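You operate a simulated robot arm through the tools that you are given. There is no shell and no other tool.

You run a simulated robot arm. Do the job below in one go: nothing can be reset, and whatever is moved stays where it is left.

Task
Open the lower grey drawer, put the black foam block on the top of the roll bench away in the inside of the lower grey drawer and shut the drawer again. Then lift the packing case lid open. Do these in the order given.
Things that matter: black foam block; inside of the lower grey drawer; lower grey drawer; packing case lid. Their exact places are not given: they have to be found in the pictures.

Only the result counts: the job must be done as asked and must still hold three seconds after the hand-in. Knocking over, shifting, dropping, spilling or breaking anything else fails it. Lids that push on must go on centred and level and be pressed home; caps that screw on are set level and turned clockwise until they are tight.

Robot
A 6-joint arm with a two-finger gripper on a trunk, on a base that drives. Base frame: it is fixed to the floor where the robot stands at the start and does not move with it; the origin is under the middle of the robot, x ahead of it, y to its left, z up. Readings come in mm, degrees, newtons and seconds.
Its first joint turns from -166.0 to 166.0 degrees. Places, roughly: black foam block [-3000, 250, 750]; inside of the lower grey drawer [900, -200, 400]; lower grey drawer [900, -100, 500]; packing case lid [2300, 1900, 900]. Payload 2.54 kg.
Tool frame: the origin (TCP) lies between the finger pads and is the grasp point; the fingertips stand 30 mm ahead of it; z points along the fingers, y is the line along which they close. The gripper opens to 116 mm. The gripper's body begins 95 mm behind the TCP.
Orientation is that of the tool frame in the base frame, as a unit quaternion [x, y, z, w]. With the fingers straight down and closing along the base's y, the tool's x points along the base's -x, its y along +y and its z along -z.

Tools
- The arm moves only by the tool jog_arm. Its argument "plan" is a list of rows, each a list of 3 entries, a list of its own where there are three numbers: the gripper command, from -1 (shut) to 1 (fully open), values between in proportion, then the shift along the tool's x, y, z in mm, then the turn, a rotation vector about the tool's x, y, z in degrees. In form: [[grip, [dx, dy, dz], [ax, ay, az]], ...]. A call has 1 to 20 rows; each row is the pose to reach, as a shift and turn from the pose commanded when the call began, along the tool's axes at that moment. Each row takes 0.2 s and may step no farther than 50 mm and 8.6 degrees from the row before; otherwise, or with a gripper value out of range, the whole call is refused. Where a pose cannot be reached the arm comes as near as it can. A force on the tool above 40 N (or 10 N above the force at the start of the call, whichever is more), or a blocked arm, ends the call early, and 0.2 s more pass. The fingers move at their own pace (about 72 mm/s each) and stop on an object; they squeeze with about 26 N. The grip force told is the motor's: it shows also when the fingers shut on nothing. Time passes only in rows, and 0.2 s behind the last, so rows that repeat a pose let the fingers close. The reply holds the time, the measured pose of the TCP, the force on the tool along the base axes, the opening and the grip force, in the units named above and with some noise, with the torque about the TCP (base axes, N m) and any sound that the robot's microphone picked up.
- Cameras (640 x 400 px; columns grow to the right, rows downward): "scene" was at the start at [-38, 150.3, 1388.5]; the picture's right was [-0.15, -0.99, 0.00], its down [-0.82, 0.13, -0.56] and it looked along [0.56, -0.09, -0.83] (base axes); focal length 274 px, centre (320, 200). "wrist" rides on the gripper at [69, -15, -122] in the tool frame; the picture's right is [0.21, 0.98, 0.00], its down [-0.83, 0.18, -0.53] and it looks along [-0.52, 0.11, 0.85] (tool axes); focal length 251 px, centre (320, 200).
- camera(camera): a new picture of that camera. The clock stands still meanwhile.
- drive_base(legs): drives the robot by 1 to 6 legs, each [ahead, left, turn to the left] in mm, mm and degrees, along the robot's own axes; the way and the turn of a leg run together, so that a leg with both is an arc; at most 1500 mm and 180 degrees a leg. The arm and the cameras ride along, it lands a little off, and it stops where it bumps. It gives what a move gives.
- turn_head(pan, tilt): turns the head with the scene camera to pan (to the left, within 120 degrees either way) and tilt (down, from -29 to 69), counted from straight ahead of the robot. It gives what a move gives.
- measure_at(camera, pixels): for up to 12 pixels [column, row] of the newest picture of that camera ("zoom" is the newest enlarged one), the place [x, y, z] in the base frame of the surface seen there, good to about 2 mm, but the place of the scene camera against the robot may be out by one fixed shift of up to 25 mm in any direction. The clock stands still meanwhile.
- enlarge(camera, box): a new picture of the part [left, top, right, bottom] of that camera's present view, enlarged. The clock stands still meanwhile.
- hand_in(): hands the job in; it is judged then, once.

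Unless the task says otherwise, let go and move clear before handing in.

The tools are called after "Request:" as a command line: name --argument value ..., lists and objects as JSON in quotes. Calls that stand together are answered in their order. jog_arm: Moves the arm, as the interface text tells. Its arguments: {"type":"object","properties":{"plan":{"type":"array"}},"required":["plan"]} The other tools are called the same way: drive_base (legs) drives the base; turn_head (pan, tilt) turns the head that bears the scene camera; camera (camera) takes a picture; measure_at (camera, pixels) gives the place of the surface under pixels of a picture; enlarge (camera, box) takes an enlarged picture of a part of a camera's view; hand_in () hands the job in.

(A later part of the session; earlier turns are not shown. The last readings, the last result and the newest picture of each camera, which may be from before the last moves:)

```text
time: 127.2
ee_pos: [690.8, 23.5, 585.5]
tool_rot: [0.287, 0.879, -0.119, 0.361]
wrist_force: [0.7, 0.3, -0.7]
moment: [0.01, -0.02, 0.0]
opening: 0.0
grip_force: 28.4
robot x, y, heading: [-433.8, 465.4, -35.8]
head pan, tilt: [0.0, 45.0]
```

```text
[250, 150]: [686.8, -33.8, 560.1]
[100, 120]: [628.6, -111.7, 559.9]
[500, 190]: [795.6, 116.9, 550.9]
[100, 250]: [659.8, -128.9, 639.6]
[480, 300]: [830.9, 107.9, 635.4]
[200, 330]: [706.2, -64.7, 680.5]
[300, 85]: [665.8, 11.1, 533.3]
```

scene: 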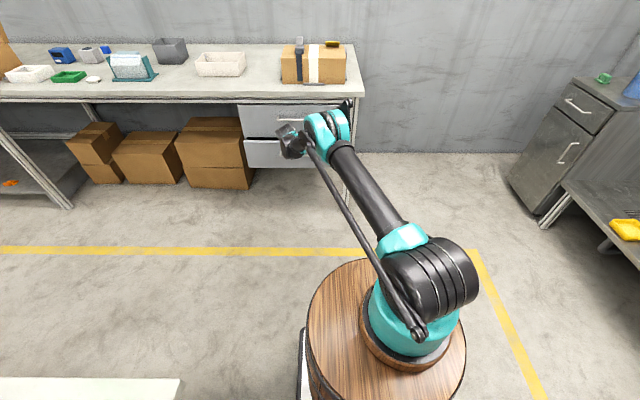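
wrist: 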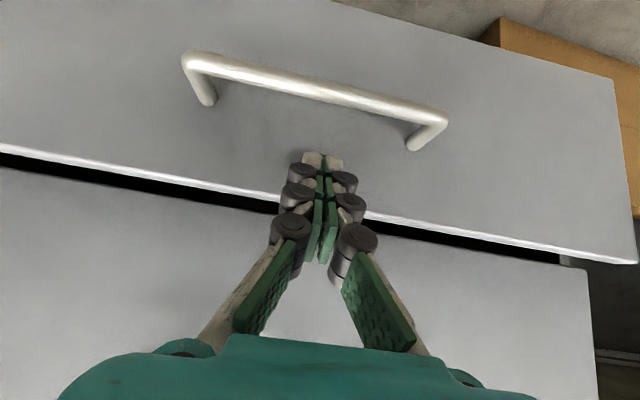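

34 mm still to go. I'll push on in small steps until it seats.

Request:
jog_arm --plan '[[-1, [-7, 0, 7], [0, 0, 0]], [-1, [-14, 0, 14], [0, 0, 0]], [-1, [-19, 0, 19], [0, 0, 0]], [-1, [-22, 0, 22], [0, 0, 0]], [-1, [-23.5, 0, 23.5], [0, 0, 0]], [-1, [-24.5, 0, 24.5], [0, 0, 0]], [-1, [-25.2, 0, 25.2], [0, 0, 0]], [-1, [-26, 0, 26], [0, 0, 0]]]'

Request:
camera --camera "wrist"

Request:
measure_at --camera "wrist" --pixels '[[250, 150], [100, 120], [500, 190], [100, 250], [480, 300], [200, 330]]'

```text
time: 129.0
ee_pos: [701.4, 8.3, 595.2]
tool_rot: [0.287, 0.879, -0.119, 0.362]
wrist_force: [-0.3, 0.4, -0.5]
moment: [0.03, 0.03, 0.01]
opening: 5.9
grip_force: 28.3
out of reach, approached as far as the arm can: row 2, 3, 4, 5, 6, 7, 8
robot x, y, heading: [-434.9, 462.4, -35.7]
head pan, tilt: [0.0, 45.0]
```

```text
taken
```

wrist: 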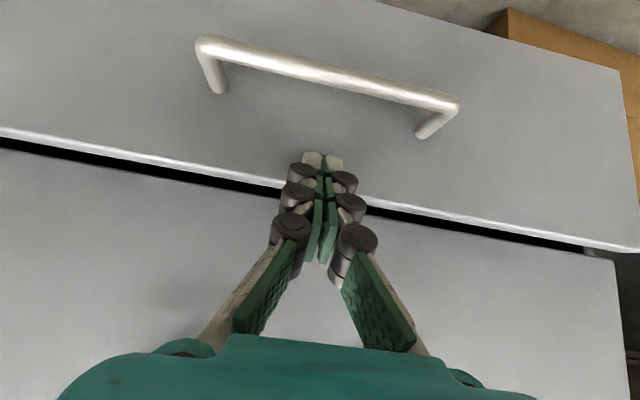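

```text
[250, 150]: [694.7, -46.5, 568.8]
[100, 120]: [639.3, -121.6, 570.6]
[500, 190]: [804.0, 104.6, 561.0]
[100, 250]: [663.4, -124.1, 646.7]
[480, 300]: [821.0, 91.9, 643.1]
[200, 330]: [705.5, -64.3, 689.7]
```

20 mm remain and the arm is at full stretch. I'll back the tool off 70 mm, drive 70 mm closer, and push again.

Request:
jog_arm --plan '[[-1, [25, 0, -25], [0, 0, 0]], [-1, [50, 0, -50], [0, 0, 0]], [-1, [57, 0, -43], [0, 0, 0]]]'

Request:
drive_base --legs '[[70, 0, 0]]'

Request:
camera --camera "wrist"

```text
time: 129.8
ee_pos: [643.7, 50.3, 585.1]
tool_rot: [0.287, 0.879, -0.119, 0.362]
wrist_force: [-0.1, 0.7, -0.4]
moment: [-0.01, -0.04, 0.05]
opening: 0.0
grip_force: 28.6
robot x, y, heading: [-433.1, 465.7, -35.6]
head pan, tilt: [0.0, 45.0]
```

```text
time: 130.9
ee_pos: [702.0, 9.8, 584.1]
tool_rot: [0.287, 0.879, -0.119, 0.362]
wrist_force: [0.6, -0.5, -0.6]
moment: [0.01, 0.01, -0.01]
opening: 0.1
grip_force: 28.5
robot x, y, heading: [-378.9, 424.4, -35.6]
head pan, tilt: [0.0, 45.0]
```

```text
taken
```

wrist: 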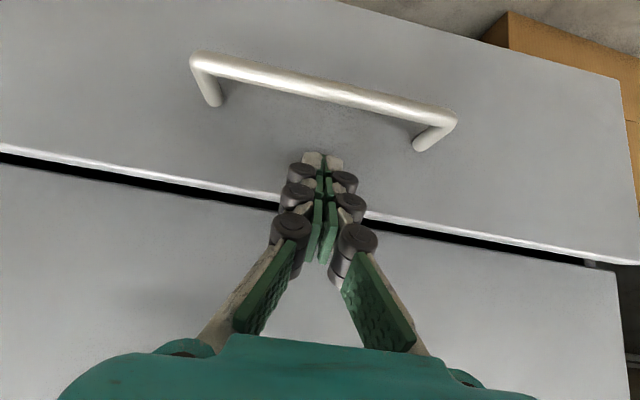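

Request:
jog_arm --plan '[[-1, [-7, 0, 7], [0, 0, 0]], [-1, [-11.3, 0, 11.3], [0, 0, 0]], [-1, [-13.4, 0, 13.4], [0, 0, 0]], [-1, [-14.5, 0, 14.5], [0, 0, 0]], [-1, [-15.2, 0, 15.2], [0, 0, 0]], [-1, [-15.9, 0, 15.9], [0, 0, 0]], [-1, [-16.6, 0, 16.6], [0, 0, 0]]]'

Request:
camera --camera "wrist"

Request:
measure_at --camera "wrist" --pixels '[[250, 150], [100, 120], [500, 190], [100, 250], [480, 300], [200, 330]]'

```text
time: 132.4
ee_pos: [717.8, -2.2, 584.5]
tool_rot: [0.287, 0.88, -0.118, 0.36]
wrist_force: [-9.7, 4.9, 3.9]
moment: [-0.03, 0.06, -0.06]
opening: 6.0
grip_force: 28.8
robot x, y, heading: [-376.9, 424.2, -35.9]
head pan, tilt: [0.0, 45.0]
stopped in row 7: the force on the tool passed its limit at 44 N (the readings are from after the stop); the commanded pose is now the measured one
```

```text
taken
```

wrist: 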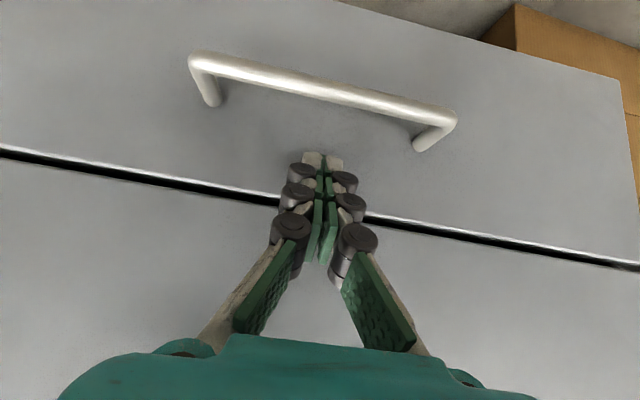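

```text
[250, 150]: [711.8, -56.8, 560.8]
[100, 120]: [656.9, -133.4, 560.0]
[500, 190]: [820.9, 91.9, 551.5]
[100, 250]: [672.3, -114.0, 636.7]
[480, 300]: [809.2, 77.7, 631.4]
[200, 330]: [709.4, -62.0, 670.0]
```

The lower front is now flush with the upper one (both p≈609) and the push met its stop at 44 N: the drawer is shut. I'll draw the arm back and check the drawer from the scene camera.

Request:
jog_arm --plan '[[-1, [25, 0, -25], [0, 0, 0]], [-1, [55, 0, -55], [0, 0, 0]], [-1, [85, 0, -85], [0, 7, 0]], [-1, [100, -20, -115], [0, 15, 0]], [-1, [100, -40, -150], [0, 22.5, 0]], [-1, [90, -60, -185], [0, 30, 0]], [-1, [70, -80, -220], [0, 37.5, 0]], [-1, [50, -100, -255], [0, 45, 0]], [-1, [30, -120, -290], [0, 45, 0]], [-1, [30, -120, -290], [0, 45, 0]]]'

Request:
camera --camera "scene"

```text
time: 134.6
ee_pos: [466.8, 33.5, 770.3]
tool_rot: [0.311, 0.95, 0.001, -0.004]
wrist_force: [0.6, -0.4, 0.2]
moment: [0.01, 0.03, -0.01]
opening: 0.0
grip_force: 28.9
robot x, y, heading: [-374.6, 425.2, -35.8]
head pan, tilt: [0.0, 45.0]
```

```text
taken
```

scene: 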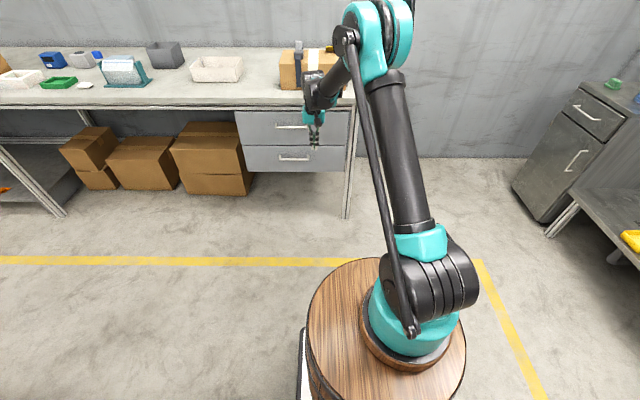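

The drawer is shut, and the bench looks undisturbed. Now for the packing case: I'll raise and tuck the arm, and measure the bench front edge before driving sideways along the aisle.

Request:
measure_at --camera "scene" --pixels '[[150, 99], [150, 103], [300, 101], [50, 100], [220, 65], [125, 70], [60, 205], [80, 380]]'

Request:
jog_arm --plan '[[-1, [35, -10, -30], [0, 0, 0]], [-1, [70, -20, -60], [0, 0, 0]], [-1, [105, -30, -90], [0, 0, 0]], [-1, [140, -40, -120], [0, 0, 0]], [-1, [175, -50, -150], [0, 0, 0]], [-1, [210, -60, -180], [0, 0, 0]], [-1, [245, -70, -210], [0, 0, 0]], [-1, [280, -80, -240], [0, 0, 0]], [-1, [310, -90, -270], [0, 0, 0]], [-1, [310, -90, -270], [0, 0, 0]]]'

Request:
turn_head --pan 50 --tilt 20

Request:
camera --camera "scene"

```text
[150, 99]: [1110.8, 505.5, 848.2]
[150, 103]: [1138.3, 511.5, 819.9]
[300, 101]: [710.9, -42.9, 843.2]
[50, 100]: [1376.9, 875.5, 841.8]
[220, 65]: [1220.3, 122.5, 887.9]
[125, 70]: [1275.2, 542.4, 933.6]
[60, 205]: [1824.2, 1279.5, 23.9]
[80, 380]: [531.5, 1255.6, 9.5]
```

```text
time: 136.8
ee_pos: [163.8, 142.0, 1042.4]
tool_rot: [0.312, 0.95, 0.001, -0.004]
wrist_force: [-0.7, -0.9, -0.4]
moment: [-0.04, 0.0, 0.01]
opening: 0.1
grip_force: 28.4
robot x, y, heading: [-379.7, 421.5, -35.7]
head pan, tilt: [0.0, 45.0]
```

```text
time: 137.9
ee_pos: [164.0, 142.0, 1041.1]
tool_rot: [0.311, 0.95, 0.0, -0.003]
wrist_force: [0.1, -0.3, -0.4]
moment: [-0.01, 0.02, -0.06]
opening: 0.1
grip_force: 28.9
robot x, y, heading: [-379.4, 423.6, -35.6]
head pan, tilt: [50.0, 20.0]
```

```text
taken
```

scene: 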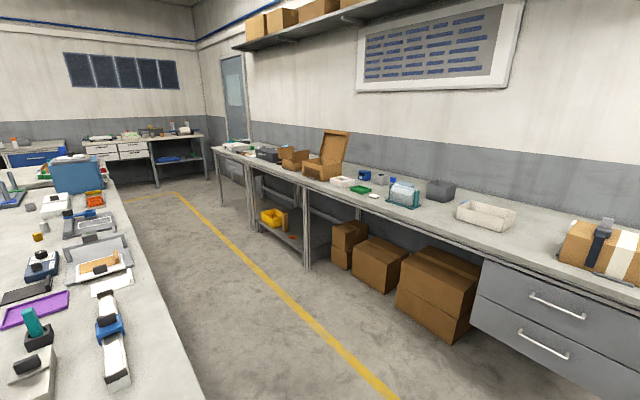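

Request:
enlarge --camera "scene" --box '[210, 110, 420, 240]'

Request:
measure_at --camera "scene" --pixels '[[332, 145], [320, 172], [295, 155], [268, 155], [235, 147], [345, 180], [220, 147], [290, 165]]'

```text
3.05 times, centred on (315, 175) of scene
```

zoom: 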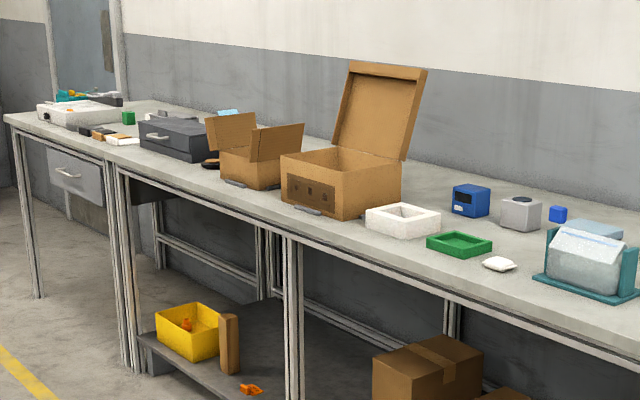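

```text
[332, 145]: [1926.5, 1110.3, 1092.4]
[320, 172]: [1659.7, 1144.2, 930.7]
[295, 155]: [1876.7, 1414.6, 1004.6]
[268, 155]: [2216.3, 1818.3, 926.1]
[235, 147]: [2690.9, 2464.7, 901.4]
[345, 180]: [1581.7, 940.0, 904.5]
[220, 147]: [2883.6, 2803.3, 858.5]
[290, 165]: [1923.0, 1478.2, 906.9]
```

The dark case with a handle near zoom (178,138), at about (2216,1818,926), fits the packing case. I'll drive ahead into the aisle's middle and then sideways along it.

Request:
drive_base --legs '[[516, 0, 0], [0, 1100, 0]]'

Request:
turn_head --pan 60 --tilt 40

Request:
camera --camera "scene"

```text
time: 146.2
ee_pos: [1230.2, 735.1, 1041.8]
tool_rot: [0.315, 0.949, 0.0, -0.004]
wrist_force: [0.5, -0.2, -0.8]
moment: [0.02, 0.0, 0.01]
opening: 0.0
grip_force: 28.8
robot x, y, heading: [694.5, 1021.4, -35.9]
head pan, tilt: [50.0, 20.0]
```

```text
time: 147.1
ee_pos: [1230.4, 734.4, 1042.4]
tool_rot: [0.314, 0.949, 0.001, -0.004]
wrist_force: [0.4, 0.3, -0.5]
moment: [-0.02, 0.02, 0.01]
opening: 0.1
grip_force: 28.5
robot x, y, heading: [692.0, 1015.5, -36.0]
head pan, tilt: [60.0, 40.0]
```

```text
taken
```

scene: 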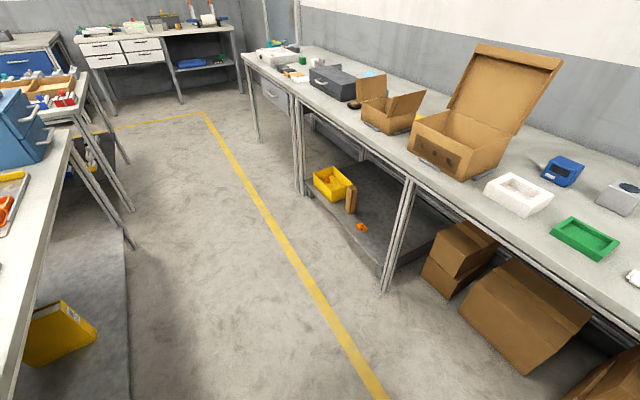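

Clear ahead. I'll continue sideways about 1250 mm toward the case.

Request:
drive_base --legs '[[0, 1250, 0]]'

Request:
turn_head --pan 20 --tilt 40

Request:
camera --camera "scene"

```text
time: 153.3
ee_pos: [1960.3, 1740.3, 1040.9]
tool_rot: [0.314, 0.949, 0.001, -0.004]
wrist_force: [-0.1, 0.5, 0.6]
moment: [0.02, 0.0, 0.02]
opening: 0.1
grip_force: 29.0
robot x, y, heading: [1417.7, 2024.6, -35.8]
head pan, tilt: [60.0, 40.0]
```

```text
time: 154.4
ee_pos: [1959.3, 1738.8, 1041.8]
tool_rot: [0.315, 0.949, 0.0, -0.004]
wrist_force: [0.6, 0.7, -0.6]
moment: [0.0, 0.05, 0.01]
opening: 0.0
grip_force: 28.4
robot x, y, heading: [1419.8, 2023.9, -35.7]
head pan, tilt: [20.0, 40.0]
```

```text
taken
```

scene: 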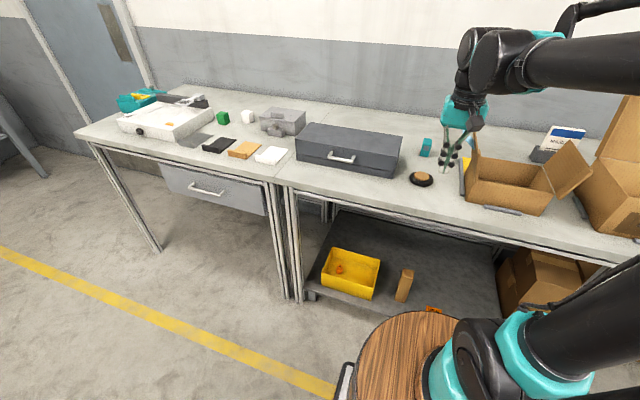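

The grey case is at (348,150) with a handle at (341,157) on its front. I'll look closer and measure.

Request:
enlarge --camera "scene" --box '[270, 100, 450, 210]'

Request:
measure_at --camera "scene" --pixels '[[300, 145], [400, 157], [308, 125], [400, 137], [350, 145], [341, 157], [329, 153], [353, 160], [345, 167], [380, 178], [298, 158], [385, 145]]'

```text
3.56 times, centred on (360, 155) of scene
```

zoom: 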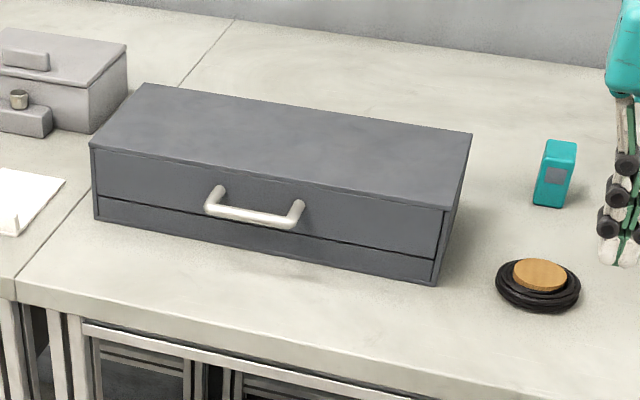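

```text
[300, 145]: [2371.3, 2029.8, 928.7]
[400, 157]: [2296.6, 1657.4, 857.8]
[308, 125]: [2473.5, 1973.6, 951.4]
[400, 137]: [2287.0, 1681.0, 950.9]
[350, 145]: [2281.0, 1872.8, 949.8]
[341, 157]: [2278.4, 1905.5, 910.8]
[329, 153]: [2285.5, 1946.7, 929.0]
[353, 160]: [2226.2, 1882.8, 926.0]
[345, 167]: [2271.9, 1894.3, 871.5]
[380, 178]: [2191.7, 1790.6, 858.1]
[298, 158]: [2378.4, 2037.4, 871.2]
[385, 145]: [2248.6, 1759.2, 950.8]
```

The case's lid includes most of its front, with the seam low down, and the handle on the lid's front; hinges must be at the back. I'll shift left 250 mm to stand in front of it and view it with the wrist camera.

Request:
drive_base --legs '[[0, 250, 0]]'

Request:
camera --camera "wrist"

Request:
turn_head --pan 10 --tilt 35

Request:
camera --camera "scene"

```text
time: 156.2
ee_pos: [2105.6, 1938.4, 1042.0]
tool_rot: [0.317, 0.948, 0.001, -0.003]
wrist_force: [0.9, 0.6, 0.1]
moment: [0.01, -0.01, 0.0]
opening: 0.0
grip_force: 28.5
robot x, y, heading: [1569.2, 2221.7, -36.0]
head pan, tilt: [20.0, 40.0]
```

```text
taken
```

wrist: 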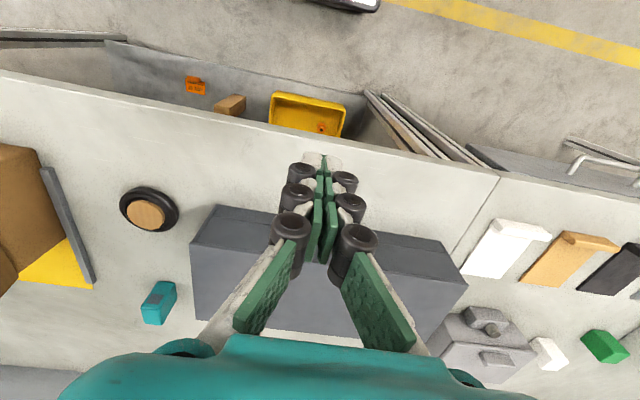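

```text
time: 156.9
ee_pos: [2104.6, 1937.7, 1042.7]
tool_rot: [0.315, 0.949, 0.001, -0.004]
wrist_force: [0.0, 0.2, 0.1]
moment: [0.01, 0.03, 0.03]
opening: 0.2
grip_force: 28.5
robot x, y, heading: [1568.4, 2224.3, -36.1]
head pan, tilt: [10.0, 35.0]
```

```text
taken
```

scene: 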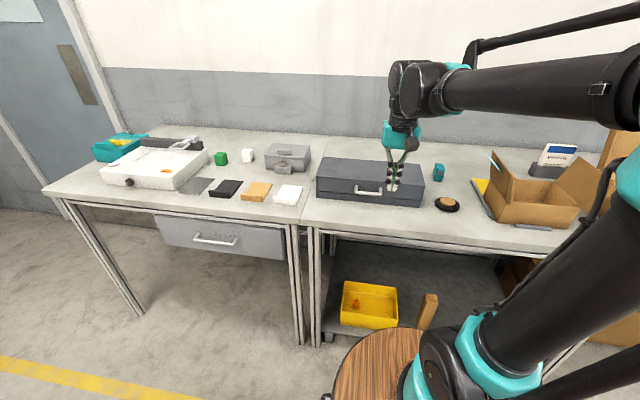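

I'll open the fingers to free the view and measure the case with the wrist camera.

Request:
jog_arm --plan '[[0.5, [20, 0, 0], [0, 0, 0]], [1, [40, 0, -10], [0, -6, 0]], [1, [40, 0, -10], [0, -12, 0]], [1, [40, 0, -10], [0, -18, 0]], [1, [40, 0, -10], [0, -18, 0]]]'

Request:
camera --camera "wrist"

```text
time: 158.1
ee_pos: [2074.2, 1962.7, 1052.0]
tool_rot: [0.312, 0.938, -0.049, 0.144]
wrist_force: [-0.3, -0.4, 0.3]
moment: [0.01, 0.02, 0.0]
opening: 116.0
grip_force: 0.0
robot x, y, heading: [1567.4, 2224.2, -36.5]
head pan, tilt: [10.0, 35.0]
```

```text
taken
```

wrist: 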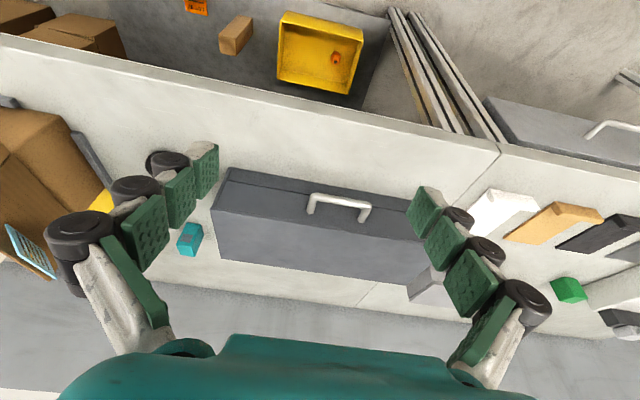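

Request:
enlarge --camera "wrist" --box '[200, 150, 440, 290]'

Request:
measure_at --camera "wrist" --pixels '[[320, 197], [338, 200], [355, 203], [310, 205], [368, 214], [260, 195], [230, 225], [230, 250], [400, 272], [240, 187], [300, 230], [225, 175]]'

```text
2.67 times, centred on (320, 220) of wrist
```

zoom: 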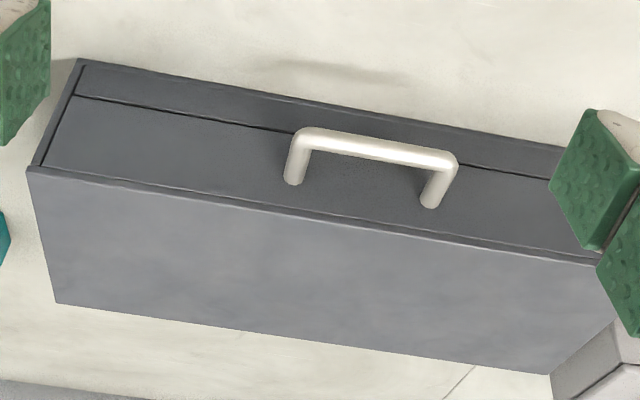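

```text
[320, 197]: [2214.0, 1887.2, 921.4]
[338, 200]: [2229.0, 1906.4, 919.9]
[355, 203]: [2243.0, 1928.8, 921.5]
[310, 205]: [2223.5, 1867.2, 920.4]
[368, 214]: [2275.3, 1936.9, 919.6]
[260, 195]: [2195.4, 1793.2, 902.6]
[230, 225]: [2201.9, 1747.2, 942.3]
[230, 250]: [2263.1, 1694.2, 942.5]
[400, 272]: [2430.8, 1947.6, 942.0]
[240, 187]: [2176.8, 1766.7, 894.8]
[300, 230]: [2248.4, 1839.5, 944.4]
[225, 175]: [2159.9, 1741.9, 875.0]
```

Request:
enlarge --camera "scene" --box '[305, 145, 435, 220]'

Request:
measure_at --camera "wrist" --pixels '[[222, 258], [223, 252], [300, 270], [350, 276], [229, 176], [260, 188], [225, 190], [212, 210], [400, 285]]'

```text
4.92 times, centred on (370, 182) of scene
```

zoom: 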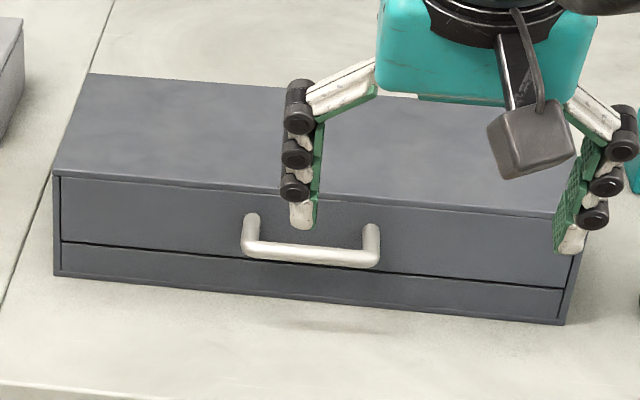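

```text
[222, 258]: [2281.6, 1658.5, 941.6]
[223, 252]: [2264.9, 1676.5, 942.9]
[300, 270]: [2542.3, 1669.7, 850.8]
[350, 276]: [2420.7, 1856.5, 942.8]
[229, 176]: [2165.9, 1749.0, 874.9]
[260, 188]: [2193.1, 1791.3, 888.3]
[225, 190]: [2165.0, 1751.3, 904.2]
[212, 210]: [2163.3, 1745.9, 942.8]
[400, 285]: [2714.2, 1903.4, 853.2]
```

Request:
enlarge --camera "wrist" --box '[205, 160, 285, 210]'

Request:
enlarge --camera "scene" --box '[310, 155, 360, 205]'

```text
8.00 times, centred on (245, 185) of wrist
```

zoom: 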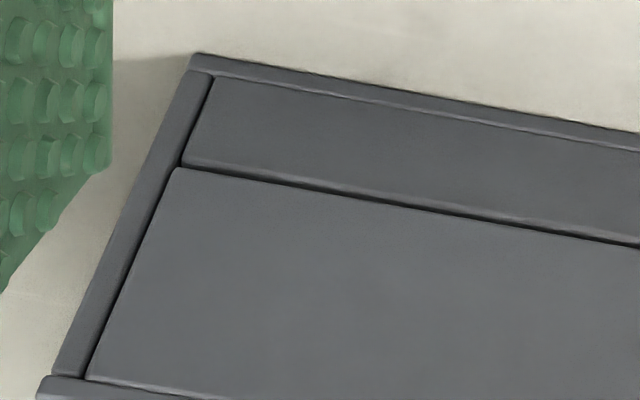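

```text
8.00 times, centred on (335, 180) of scene
```

zoom: 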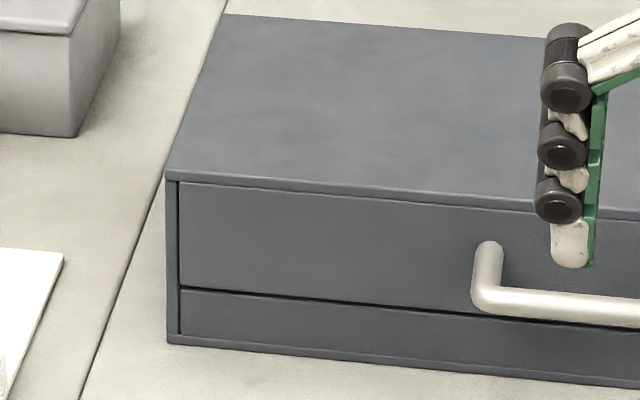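

The dark unit has a front panel framed by sides and topped by a plate; I need to be sure which case is meant. I'll measure and enlarge the other grey box beside it too.

Request:
enlarge --camera "scene" --box '[90, 120, 320, 215]'

Request:
measure_at --camera "scene" --pixels '[[288, 150], [285, 165], [150, 165], [115, 145], [255, 190], [440, 170], [340, 165]]'

Request:
enlarge --camera "wrist" --box '[205, 190, 265, 230]'

```text
2.78 times, centred on (205, 168) of scene
```

zoom: 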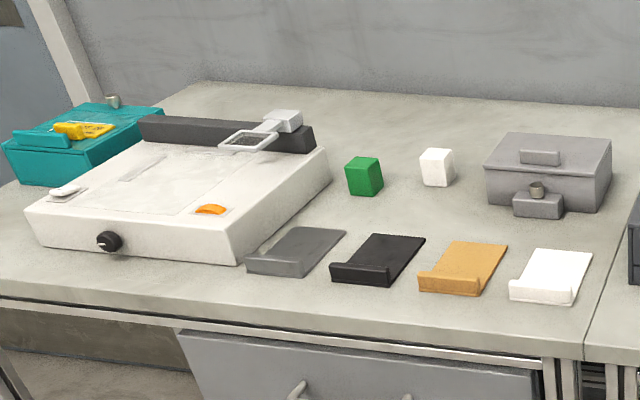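

```text
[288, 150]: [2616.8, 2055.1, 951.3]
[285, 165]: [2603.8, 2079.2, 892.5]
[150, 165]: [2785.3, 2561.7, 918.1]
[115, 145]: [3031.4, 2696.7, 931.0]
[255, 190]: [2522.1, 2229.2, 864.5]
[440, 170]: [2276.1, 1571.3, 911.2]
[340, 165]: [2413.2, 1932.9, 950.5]
```

```text
10.00 times, centred on (235, 210) of wrist
```

zoom: 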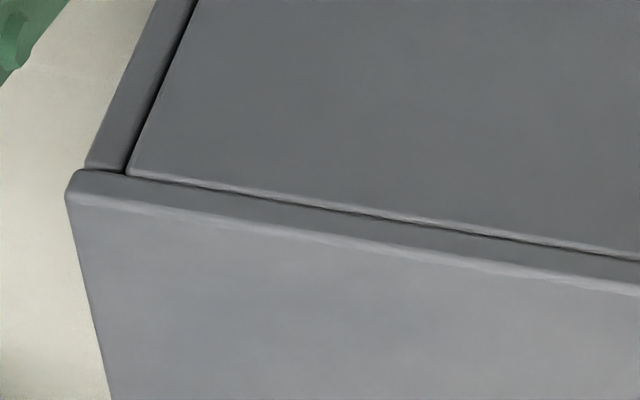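

The dark unit at about (2290,1870) matches the given place; the other grey box lies 350 mm off. To reach its handle with a forward-pointing tool I need more distance, so I'll shift the base back and right, then swing the tool into the gripping attitude.

Request:
drive_base --legs '[[-60, -300, 0]]'

```text
time: 160.2
ee_pos: [1849.9, 1756.9, 1052.7]
tool_rot: [0.311, 0.938, -0.049, 0.144]
wrist_force: [-0.5, 0.1, -0.3]
moment: [0.0, 0.0, 0.01]
opening: 116.1
grip_force: 0.1
robot x, y, heading: [1344.0, 2017.6, -36.0]
head pan, tilt: [10.0, 35.0]
```

Request:
jog_arm --plan '[[0.5, [-12.8, 43.9, 13.1], [-2.53, -2.53, 6.58]], [0, [-25.6, 87.8, 26.2], [-5.06, -5.06, 13.16]], [-0.17, [-38.4, 131.6, 39.3], [-7.59, -7.59, 19.74]], [-0.17, [-51.3, 175.5, 52.4], [-10.12, -10.12, 26.32]], [-0.17, [-64.1, 219.4, 65.6], [-12.65, -12.65, 32.9]], [-0.17, [-77, 263.3, 78.7], [-15.18, -15.18, 39.5]], [-0.17, [-89.8, 307.1, 91.8], [-17.7, -17.7, 46.1]], [-0.17, [-102.6, 351, 104.9], [-20.2, -20.2, 52.7]], [-0.17, [-102.6, 351, 104.9], [-22.8, -22.8, 59.2]], [-0.17, [-102.6, 351, 104.9], [-25.3, -25.3, 65.8]], [-0.17, [-102.6, 351, 104.9], [-27.8, -27.8, 72.4]], [-0.17, [-102.6, 351, 104.9], [-30.4, -30.4, 79]], [-0.17, [-102.6, 351, 104.9], [-32.9, -32.9, 85.6]], [-0.17, [-102.6, 351, 104.9], [-32.9, -32.9, 85.6]]]'

Request:
camera --camera "wrist"

Request:
turn_head --pan 20 --tilt 35

Request:
camera --camera "scene"

```text
time: 163.2
ee_pos: [2162.5, 1961.4, 983.0]
tool_rot: [0.776, 0.388, 0.223, 0.445]
wrist_force: [-0.2, -0.6, 0.9]
moment: [0.01, 0.01, -0.01]
opening: 48.1
grip_force: 0.1
robot x, y, heading: [1343.3, 2019.5, -36.1]
head pan, tilt: [10.0, 35.0]
```

```text
taken
```

wrist: 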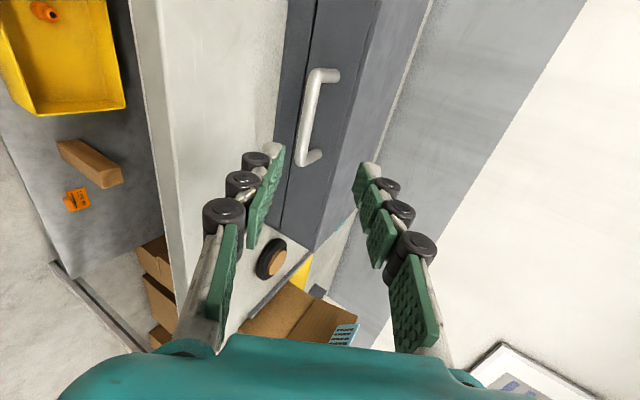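

```text
time: 163.9
ee_pos: [2162.7, 1961.1, 983.1]
tool_rot: [0.776, 0.389, 0.222, 0.444]
wrist_force: [-0.2, -0.4, 0.0]
moment: [-0.02, 0.04, -0.01]
opening: 48.2
grip_force: 0.0
robot x, y, heading: [1341.7, 2021.0, -35.9]
head pan, tilt: [20.0, 35.0]
```

```text
taken
```

scene: 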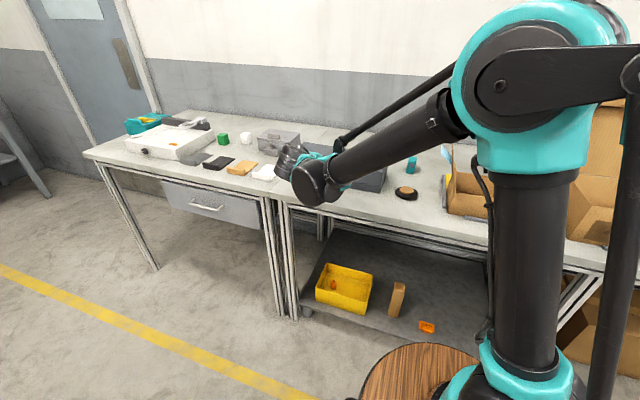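

The tool is in the gripping attitude. The handle shows at (310,115); I'll measure it and the case edges from here.

Request:
measure_at --camera "wrist" --pixels '[[316, 80], [312, 95], [308, 115], [304, 135], [301, 155], [290, 100], [340, 100], [365, 100], [300, 60], [425, 20], [335, 75], [320, 156]]'

Request:
enlarge --camera "wrist" --box '[270, 30, 430, 260]'

```text
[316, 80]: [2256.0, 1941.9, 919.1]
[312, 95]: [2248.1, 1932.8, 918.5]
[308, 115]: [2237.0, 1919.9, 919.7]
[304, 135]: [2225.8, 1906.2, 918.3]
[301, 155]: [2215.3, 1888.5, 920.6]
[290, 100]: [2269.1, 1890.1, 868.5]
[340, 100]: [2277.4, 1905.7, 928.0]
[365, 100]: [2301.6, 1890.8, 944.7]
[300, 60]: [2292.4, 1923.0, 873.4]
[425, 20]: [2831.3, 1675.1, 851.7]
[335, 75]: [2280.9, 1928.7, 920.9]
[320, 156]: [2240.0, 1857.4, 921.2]
```

```text
1.74 times, centred on (350, 145) of wrist
```

zoom: 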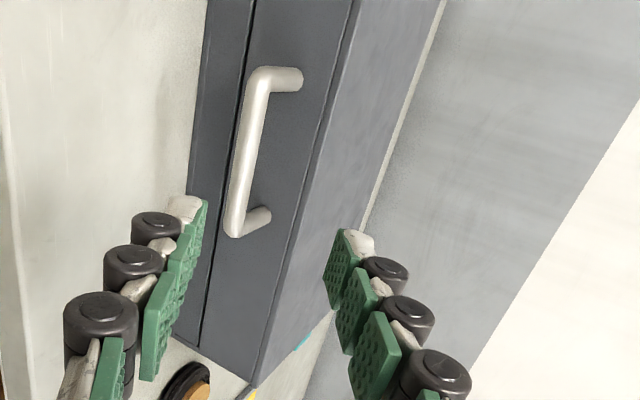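

Request:
jog_arm --plan '[[-0.38, [2, -13, 15], [0, 0, 0]], [-0.38, [3.3, -13, 45], [0, 0, 0]], [-0.38, [3.3, -13, 70], [0, 0, 0]], [-0.38, [3.3, -13, 88], [0, 0, 0]], [-0.38, [3.3, -13, 100.4], [0, 0, 0]], [-0.38, [3.3, -13, 100.4], [0, 0, 0]]]'

Request:
camera --camera "wrist"

```text
time: 165.3
ee_pos: [2228.5, 1914.8, 919.5]
tool_rot: [0.775, 0.389, 0.223, 0.444]
wrist_force: [0.0, 0.0, 0.0]
moment: [0.01, -0.03, 0.04]
opening: 36.1
grip_force: 0.0
robot x, y, heading: [1342.8, 2020.7, -36.2]
head pan, tilt: [20.0, 35.0]
```

```text
taken
```

wrist: 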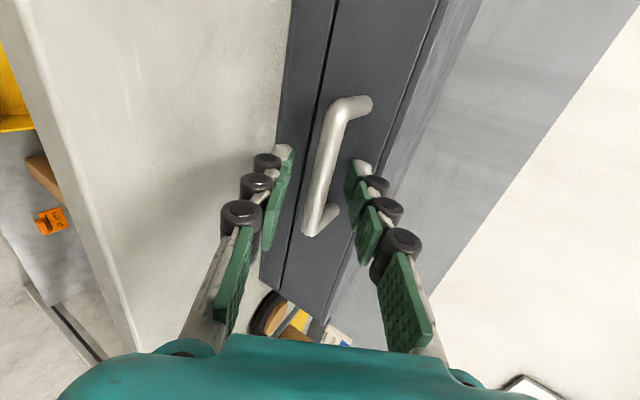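

The bar is between the finger pads. Closing on it, then testing with a very small lift.

Request:
jog_arm --plan '[[-1, [0, 0, 0], [0, 0, 0]], [-1, [0, 0, 0], [0, 0, 0]], [-1, [0, 0, 0], [0, 0, 0]]]'

```text
time: 166.1
ee_pos: [2229.3, 1914.4, 919.4]
tool_rot: [0.775, 0.39, 0.223, 0.445]
wrist_force: [13.6, -6.7, 13.0]
moment: [-0.22, -0.12, 0.12]
opening: 10.6
grip_force: 38.2
robot x, y, heading: [1343.3, 2015.4, -36.0]
head pan, tilt: [20.0, 35.0]
```

Request:
jog_arm --plan '[[-1, [0, 1.3, -0.8], [0, 0, 0]], [-1, [0, 2.6, -1.5], [0, 0, 0]], [-1, [0, 3.9, -2.3], [0, 0, 0]], [-1, [0, 5.2, -3], [0, 0, 0]]]'

Request:
camera --camera "wrist"

```text
time: 167.1
ee_pos: [2228.1, 1915.3, 925.4]
tool_rot: [0.775, 0.389, 0.222, 0.445]
wrist_force: [-0.3, -5.7, -1.0]
moment: [-0.31, 0.3, -0.35]
opening: 10.8
grip_force: 37.2
robot x, y, heading: [1345.8, 2018.1, -35.8]
head pan, tilt: [20.0, 35.0]
```

```text
taken
```

wrist: 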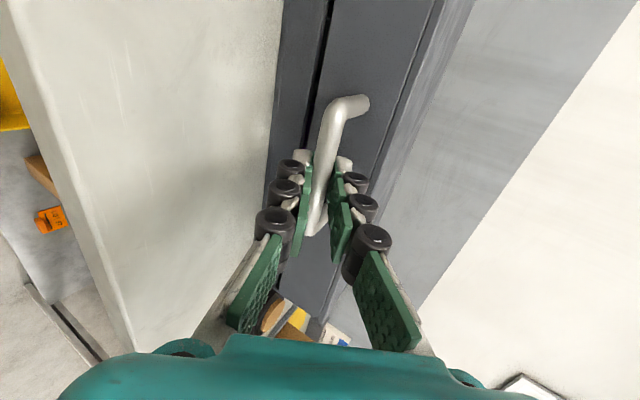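

The panel rises with almost no force and the lower seam widens. I'll lift 15 mm more and compare the top plate.

Request:
jog_arm --plan '[[-1, [0, 2.6, -1.5], [0, 0, 0]], [-1, [0, 5.2, -3], [0, 0, 0]], [-1, [0, 7.8, -4.5], [0, 0, 0]], [-1, [0, 10.4, -6], [0, 0, 0]], [-1, [0, 13, -7.6], [0, 0, 0]]]'

Request:
camera --camera "wrist"

Request:
camera --camera "scene"

Request:
measure_at --camera "wrist" --pixels '[[360, 50], [400, 80], [420, 50], [380, 160], [440, 20], [330, 280], [300, 60], [350, 130]]'

```text
time: 168.3
ee_pos: [2228.4, 1916.1, 942.3]
tool_rot: [0.775, 0.389, 0.223, 0.445]
wrist_force: [-15.2, -3.8, -2.5]
moment: [-0.11, 0.26, -0.03]
opening: 10.6
grip_force: 37.9
robot x, y, heading: [1342.4, 2019.5, -36.3]
head pan, tilt: [20.0, 35.0]
```

```text
taken
```

wrist: 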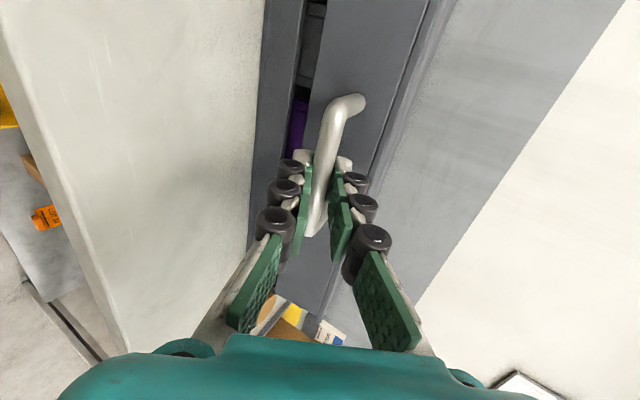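

```text
taken
```

scene: 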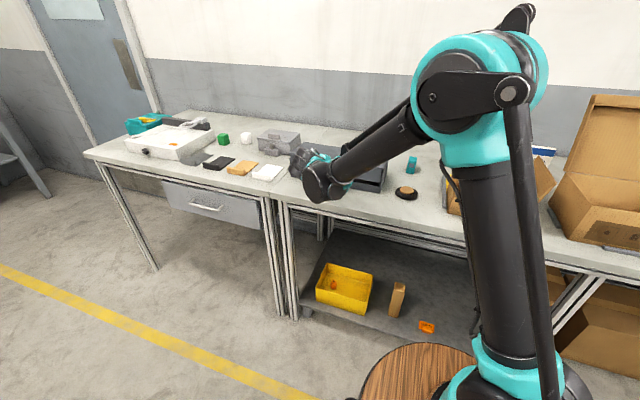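

```text
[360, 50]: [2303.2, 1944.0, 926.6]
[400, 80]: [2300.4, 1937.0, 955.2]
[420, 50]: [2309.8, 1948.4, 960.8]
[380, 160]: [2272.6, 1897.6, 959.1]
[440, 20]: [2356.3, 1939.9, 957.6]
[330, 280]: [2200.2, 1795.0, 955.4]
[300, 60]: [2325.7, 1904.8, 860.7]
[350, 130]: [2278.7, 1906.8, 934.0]
```

The lid's front edge has risen to z≈960 while its rear stays, so it turns about the back edge and carries the handle. I'll follow the arc about the rear hinge up to 45°.

Request:
jog_arm --plan '[[-1, [0, 11.5, -6], [0, 0, 0]], [-1, [0, 22.8, -11.4], [0, 0, 0]], [-1, [0, 38, -17], [0, 0, 0]], [-1, [0, 53.6, -21.4], [0, 0, 0]], [-1, [0, 69.6, -24.2], [0, 0, 0]], [-1, [0, 85.7, -25.9], [0, 0, 0]], [-1, [0, 102, -25.8], [0, 0, 0]], [-1, [0, 118, -24.6], [0, 0, 0]]]'

Request:
camera --camera "wrist"

Request:
camera --camera "scene"

```text
time: 170.1
ee_pos: [2260.7, 1893.3, 1055.3]
tool_rot: [0.775, 0.391, 0.223, 0.444]
wrist_force: [1.0, 0.4, -2.1]
moment: [0.09, 0.1, 0.32]
opening: 10.7
grip_force: 38.0
robot x, y, heading: [1345.2, 2016.3, -35.8]
head pan, tilt: [20.0, 35.0]
```

```text
taken
```

wrist: 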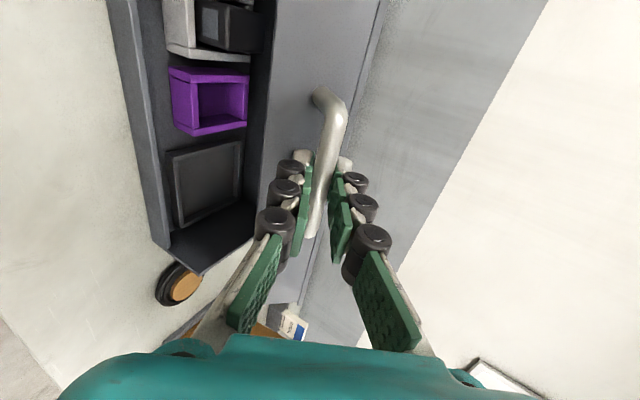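

```text
taken
```

scene: 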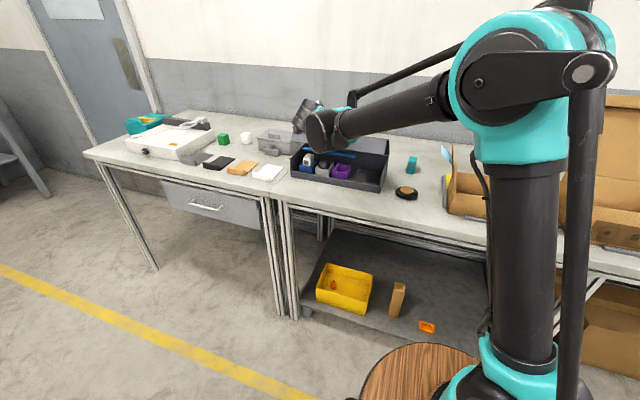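

The lid is up about 45° with small forces, and the case's inside is showing. Continuing the arc to about 85°.

Request:
jog_arm --plan '[[-1, [0, 16, 2.8], [0, 0, 0]], [-1, [0, 31.6, 6.8], [0, 0, 0]], [-1, [0, 46.8, 12.4], [0, 0, 0]], [-1, [0, 61.6, 19], [0, 0, 0]], [-1, [0, 75.6, 27.1], [0, 0, 0]], [-1, [0, 89, 36.2], [0, 0, 0]], [-1, [0, 101.3, 46.6], [0, 0, 0]], [-1, [0, 112.9, 57.9], [0, 0, 0]]]'

Request:
camera --camera "wrist"

Request:
camera --camera "scene"

```text
time: 171.9
ee_pos: [2346.0, 1830.4, 1123.8]
tool_rot: [0.775, 0.389, 0.222, 0.445]
wrist_force: [7.0, 7.0, -6.0]
moment: [-0.03, 0.19, 0.08]
opening: 10.5
grip_force: 37.9
robot x, y, heading: [1344.3, 2013.9, -36.0]
head pan, tilt: [20.0, 35.0]
```

```text
taken
```

wrist: 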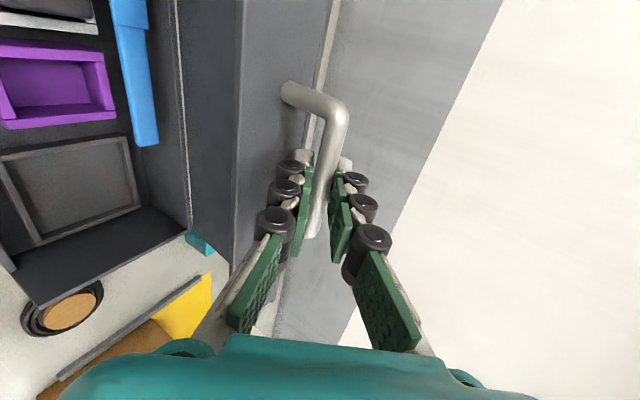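

```text
taken
```

scene: 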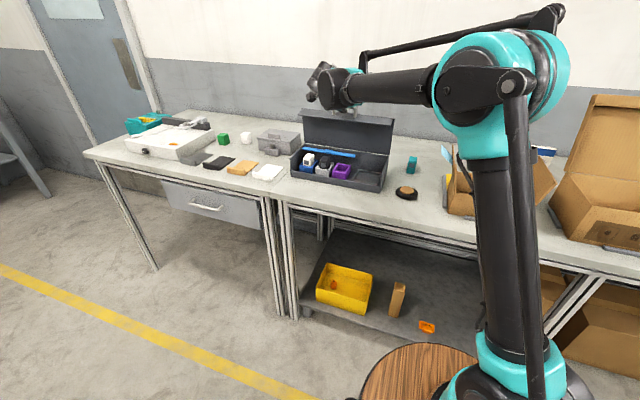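

Near upright now. I'll take it past vertical, to about 105°, with the force stop guarding against the hinge limit.

Request:
jog_arm --plan '[[-1, [0, 5.2, 6.2], [0, 0, 0]], [-1, [0, 10.3, 12.4], [0, 0, 0]], [-1, [0, 15.2, 19], [0, 0, 0]], [-1, [0, 19.9, 25.6], [0, 0, 0]], [-1, [0, 24, 32.6], [0, 0, 0]], [-1, [0, 27.9, 39.7], [0, 0, 0]], [-1, [0, 31.5, 47], [0, 0, 0]], [-1, [0, 35, 54.2], [0, 0, 0]]]'

Request:
camera --camera "scene"

Request:
camera --camera "wrist"

```text
time: 173.7
ee_pos: [2397.8, 1792.4, 1127.1]
tool_rot: [0.775, 0.39, 0.223, 0.445]
wrist_force: [10.1, 11.9, 7.7]
moment: [-0.15, 0.03, 0.04]
opening: 10.6
grip_force: 37.5
robot x, y, heading: [1343.0, 2018.0, -35.9]
head pan, tilt: [20.0, 35.0]
```

```text
taken
```

scene: 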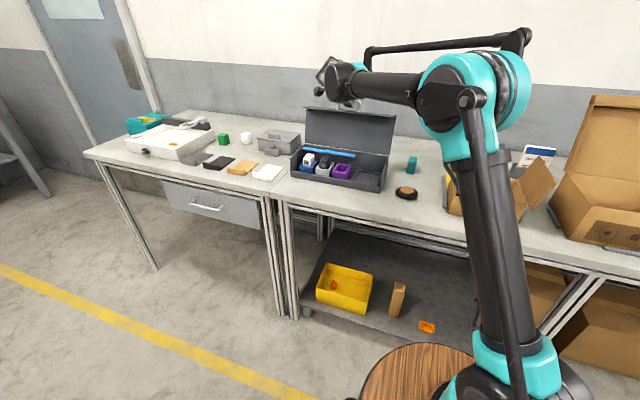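

```text
taken
```

wrist: 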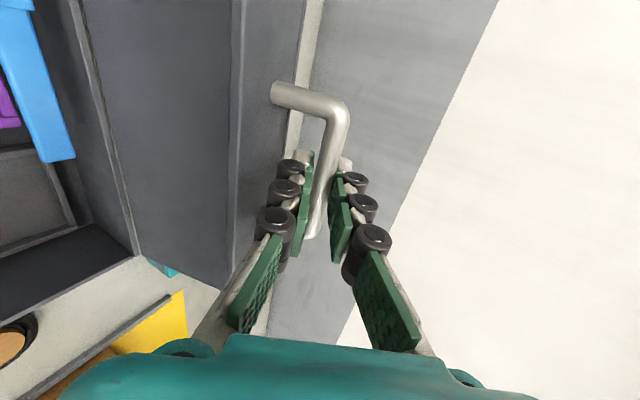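

The lid is about 15° past vertical with mild force. I'll ease it further to find its natural stop so it can't drop when released.

Request:
jog_arm --plan '[[-1, [0, 2.9, 7.6], [0, 0, 0]], [-1, [0, 5.7, 15.2], [0, 0, 0]], [-1, [0, 7.9, 23], [0, 0, 0]], [-1, [0, 9.9, 30.8], [0, 0, 0]]]'

Request:
camera --camera "wrist"

Request:
camera --camera "scene"

```text
time: 174.5
ee_pos: [2411.9, 1778.6, 1121.3]
tool_rot: [0.777, 0.389, 0.221, 0.443]
wrist_force: [-13.1, 8.2, 1.3]
moment: [-0.17, 0.25, -0.02]
opening: 9.9
grip_force: 36.7
robot x, y, heading: [1347.9, 2015.8, -35.8]
head pan, tilt: [20.0, 35.0]
stopped in row 3: the force on the tool passed its limit at 53 N (the readings are from after the stop); the commanded pose is now the measured one
```

```text
taken
```

wrist: 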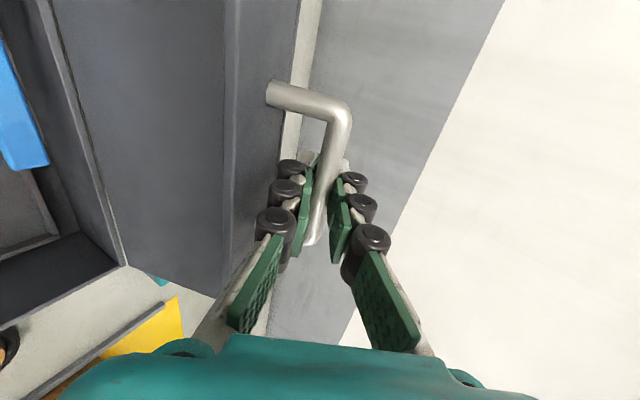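

```text
taken
```

scene: 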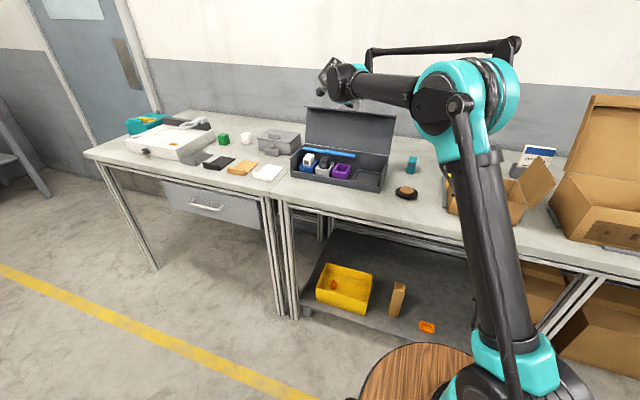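

The hinge limit was met at about 110°, so the lid rests open past vertical. I'll open the fingers just enough to clear the bar and draw back along the tool axis.

Request:
jog_arm --plan '[[-0.55, [0, 0, 0], [0, 0, 0]], [-0.55, [0, 0, 0], [0, 0, 0]], [-0.55, [0, 0, -20], [0, 0, 0]], [-0.55, [0, 0, -45], [0, 0, 0]], [-0.55, [0, 0, -85], [0, 0, 0]], [-0.55, [0, 0, -125], [0, 0, 0]], [-0.55, [0, 0, -125], [0, 0, 0]]]'

Request:
camera --camera "wrist"

Request:
camera --camera "scene"

```text
time: 176.1
ee_pos: [2326.6, 1843.1, 1185.6]
tool_rot: [0.777, 0.388, 0.22, 0.444]
wrist_force: [0.4, 0.3, -0.2]
moment: [0.02, -0.03, -0.04]
opening: 26.1
grip_force: 0.0
robot x, y, heading: [1341.4, 2017.1, -36.1]
head pan, tilt: [20.0, 35.0]
```

```text
taken
```

wrist: 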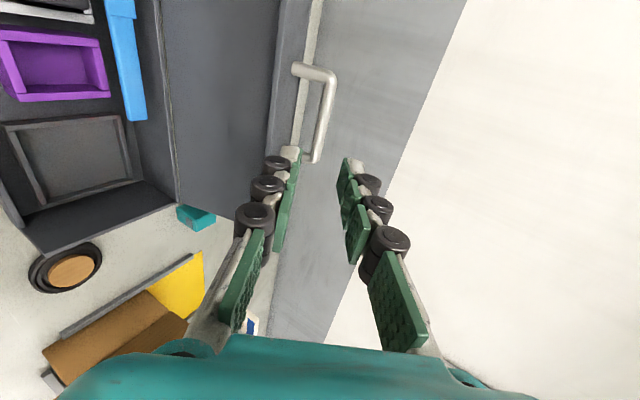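

```text
taken
```

scene: 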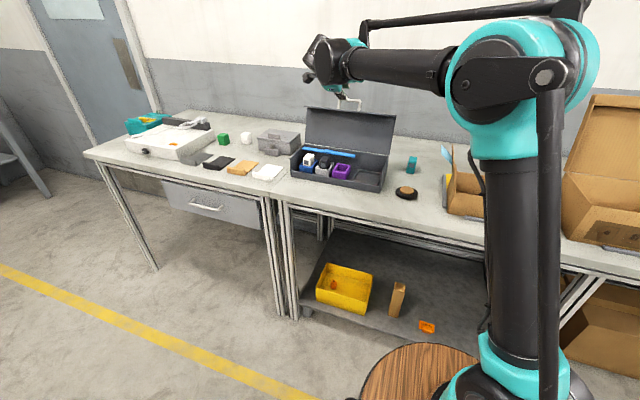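

The lid stays open on its own. I'll move the arm well clear, then check the lid again and look back at the drawer.

Request:
jog_arm --plan '[[-0.55, [0, 0, -40], [0, 0, 0]], [-0.55, [0, 0, -80], [0, 0, 0]], [-0.55, [0, -20, -120], [4, 0, 0]], [-0.55, [0, -40, -160], [8, 0, 0]], [-0.55, [0, -40, -160], [8, 0, 0]]]'

Request:
camera --camera "scene"

Request:
enlarge --camera "scene" --box '[260, 90, 440, 210]'

Request:
turn_head --pan -75 --tilt 25

Request:
camera --camera "scene"

```text
time: 177.3
ee_pos: [2200.3, 1938.5, 1230.8]
tool_rot: [0.806, 0.403, 0.192, 0.388]
wrist_force: [-0.2, -0.4, -0.2]
moment: [0.0, -0.02, 0.02]
opening: 26.2
grip_force: 0.1
robot x, y, heading: [1345.3, 2018.5, -36.1]
head pan, tilt: [20.0, 35.0]
```

```text
taken
```

scene: 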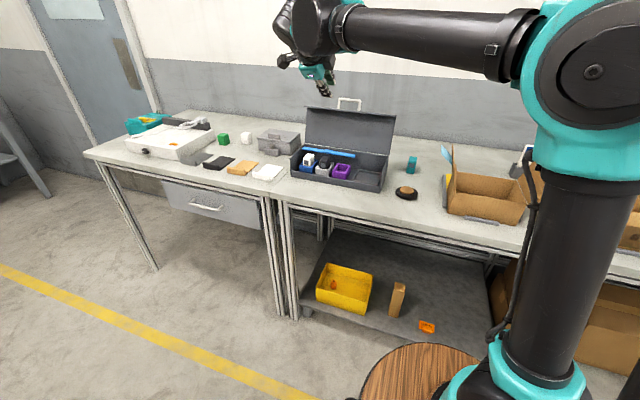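

```text
3.33 times, centred on (350, 150) of scene
```

zoom: 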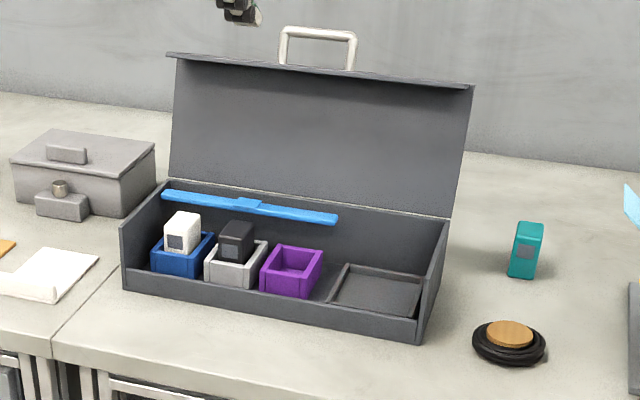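

```text
time: 179.0
ee_pos: [2200.3, 1938.3, 1230.5]
tool_rot: [0.807, 0.404, 0.191, 0.387]
wrist_force: [-0.7, -0.4, 0.0]
moment: [0.01, 0.01, 0.03]
opening: 26.1
grip_force: 0.0
robot x, y, heading: [1345.9, 2015.7, -35.8]
head pan, tilt: [-75.0, 25.0]
```

```text
taken
```

scene: 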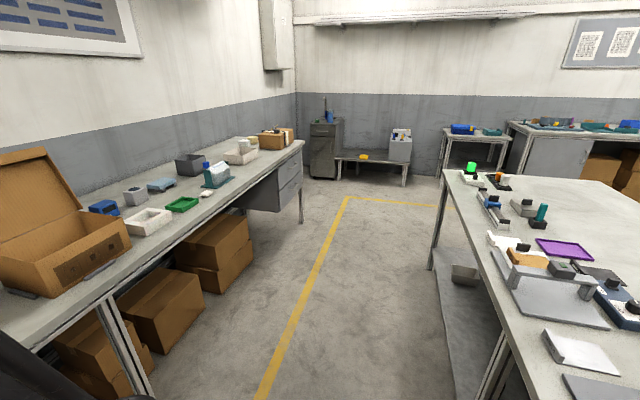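

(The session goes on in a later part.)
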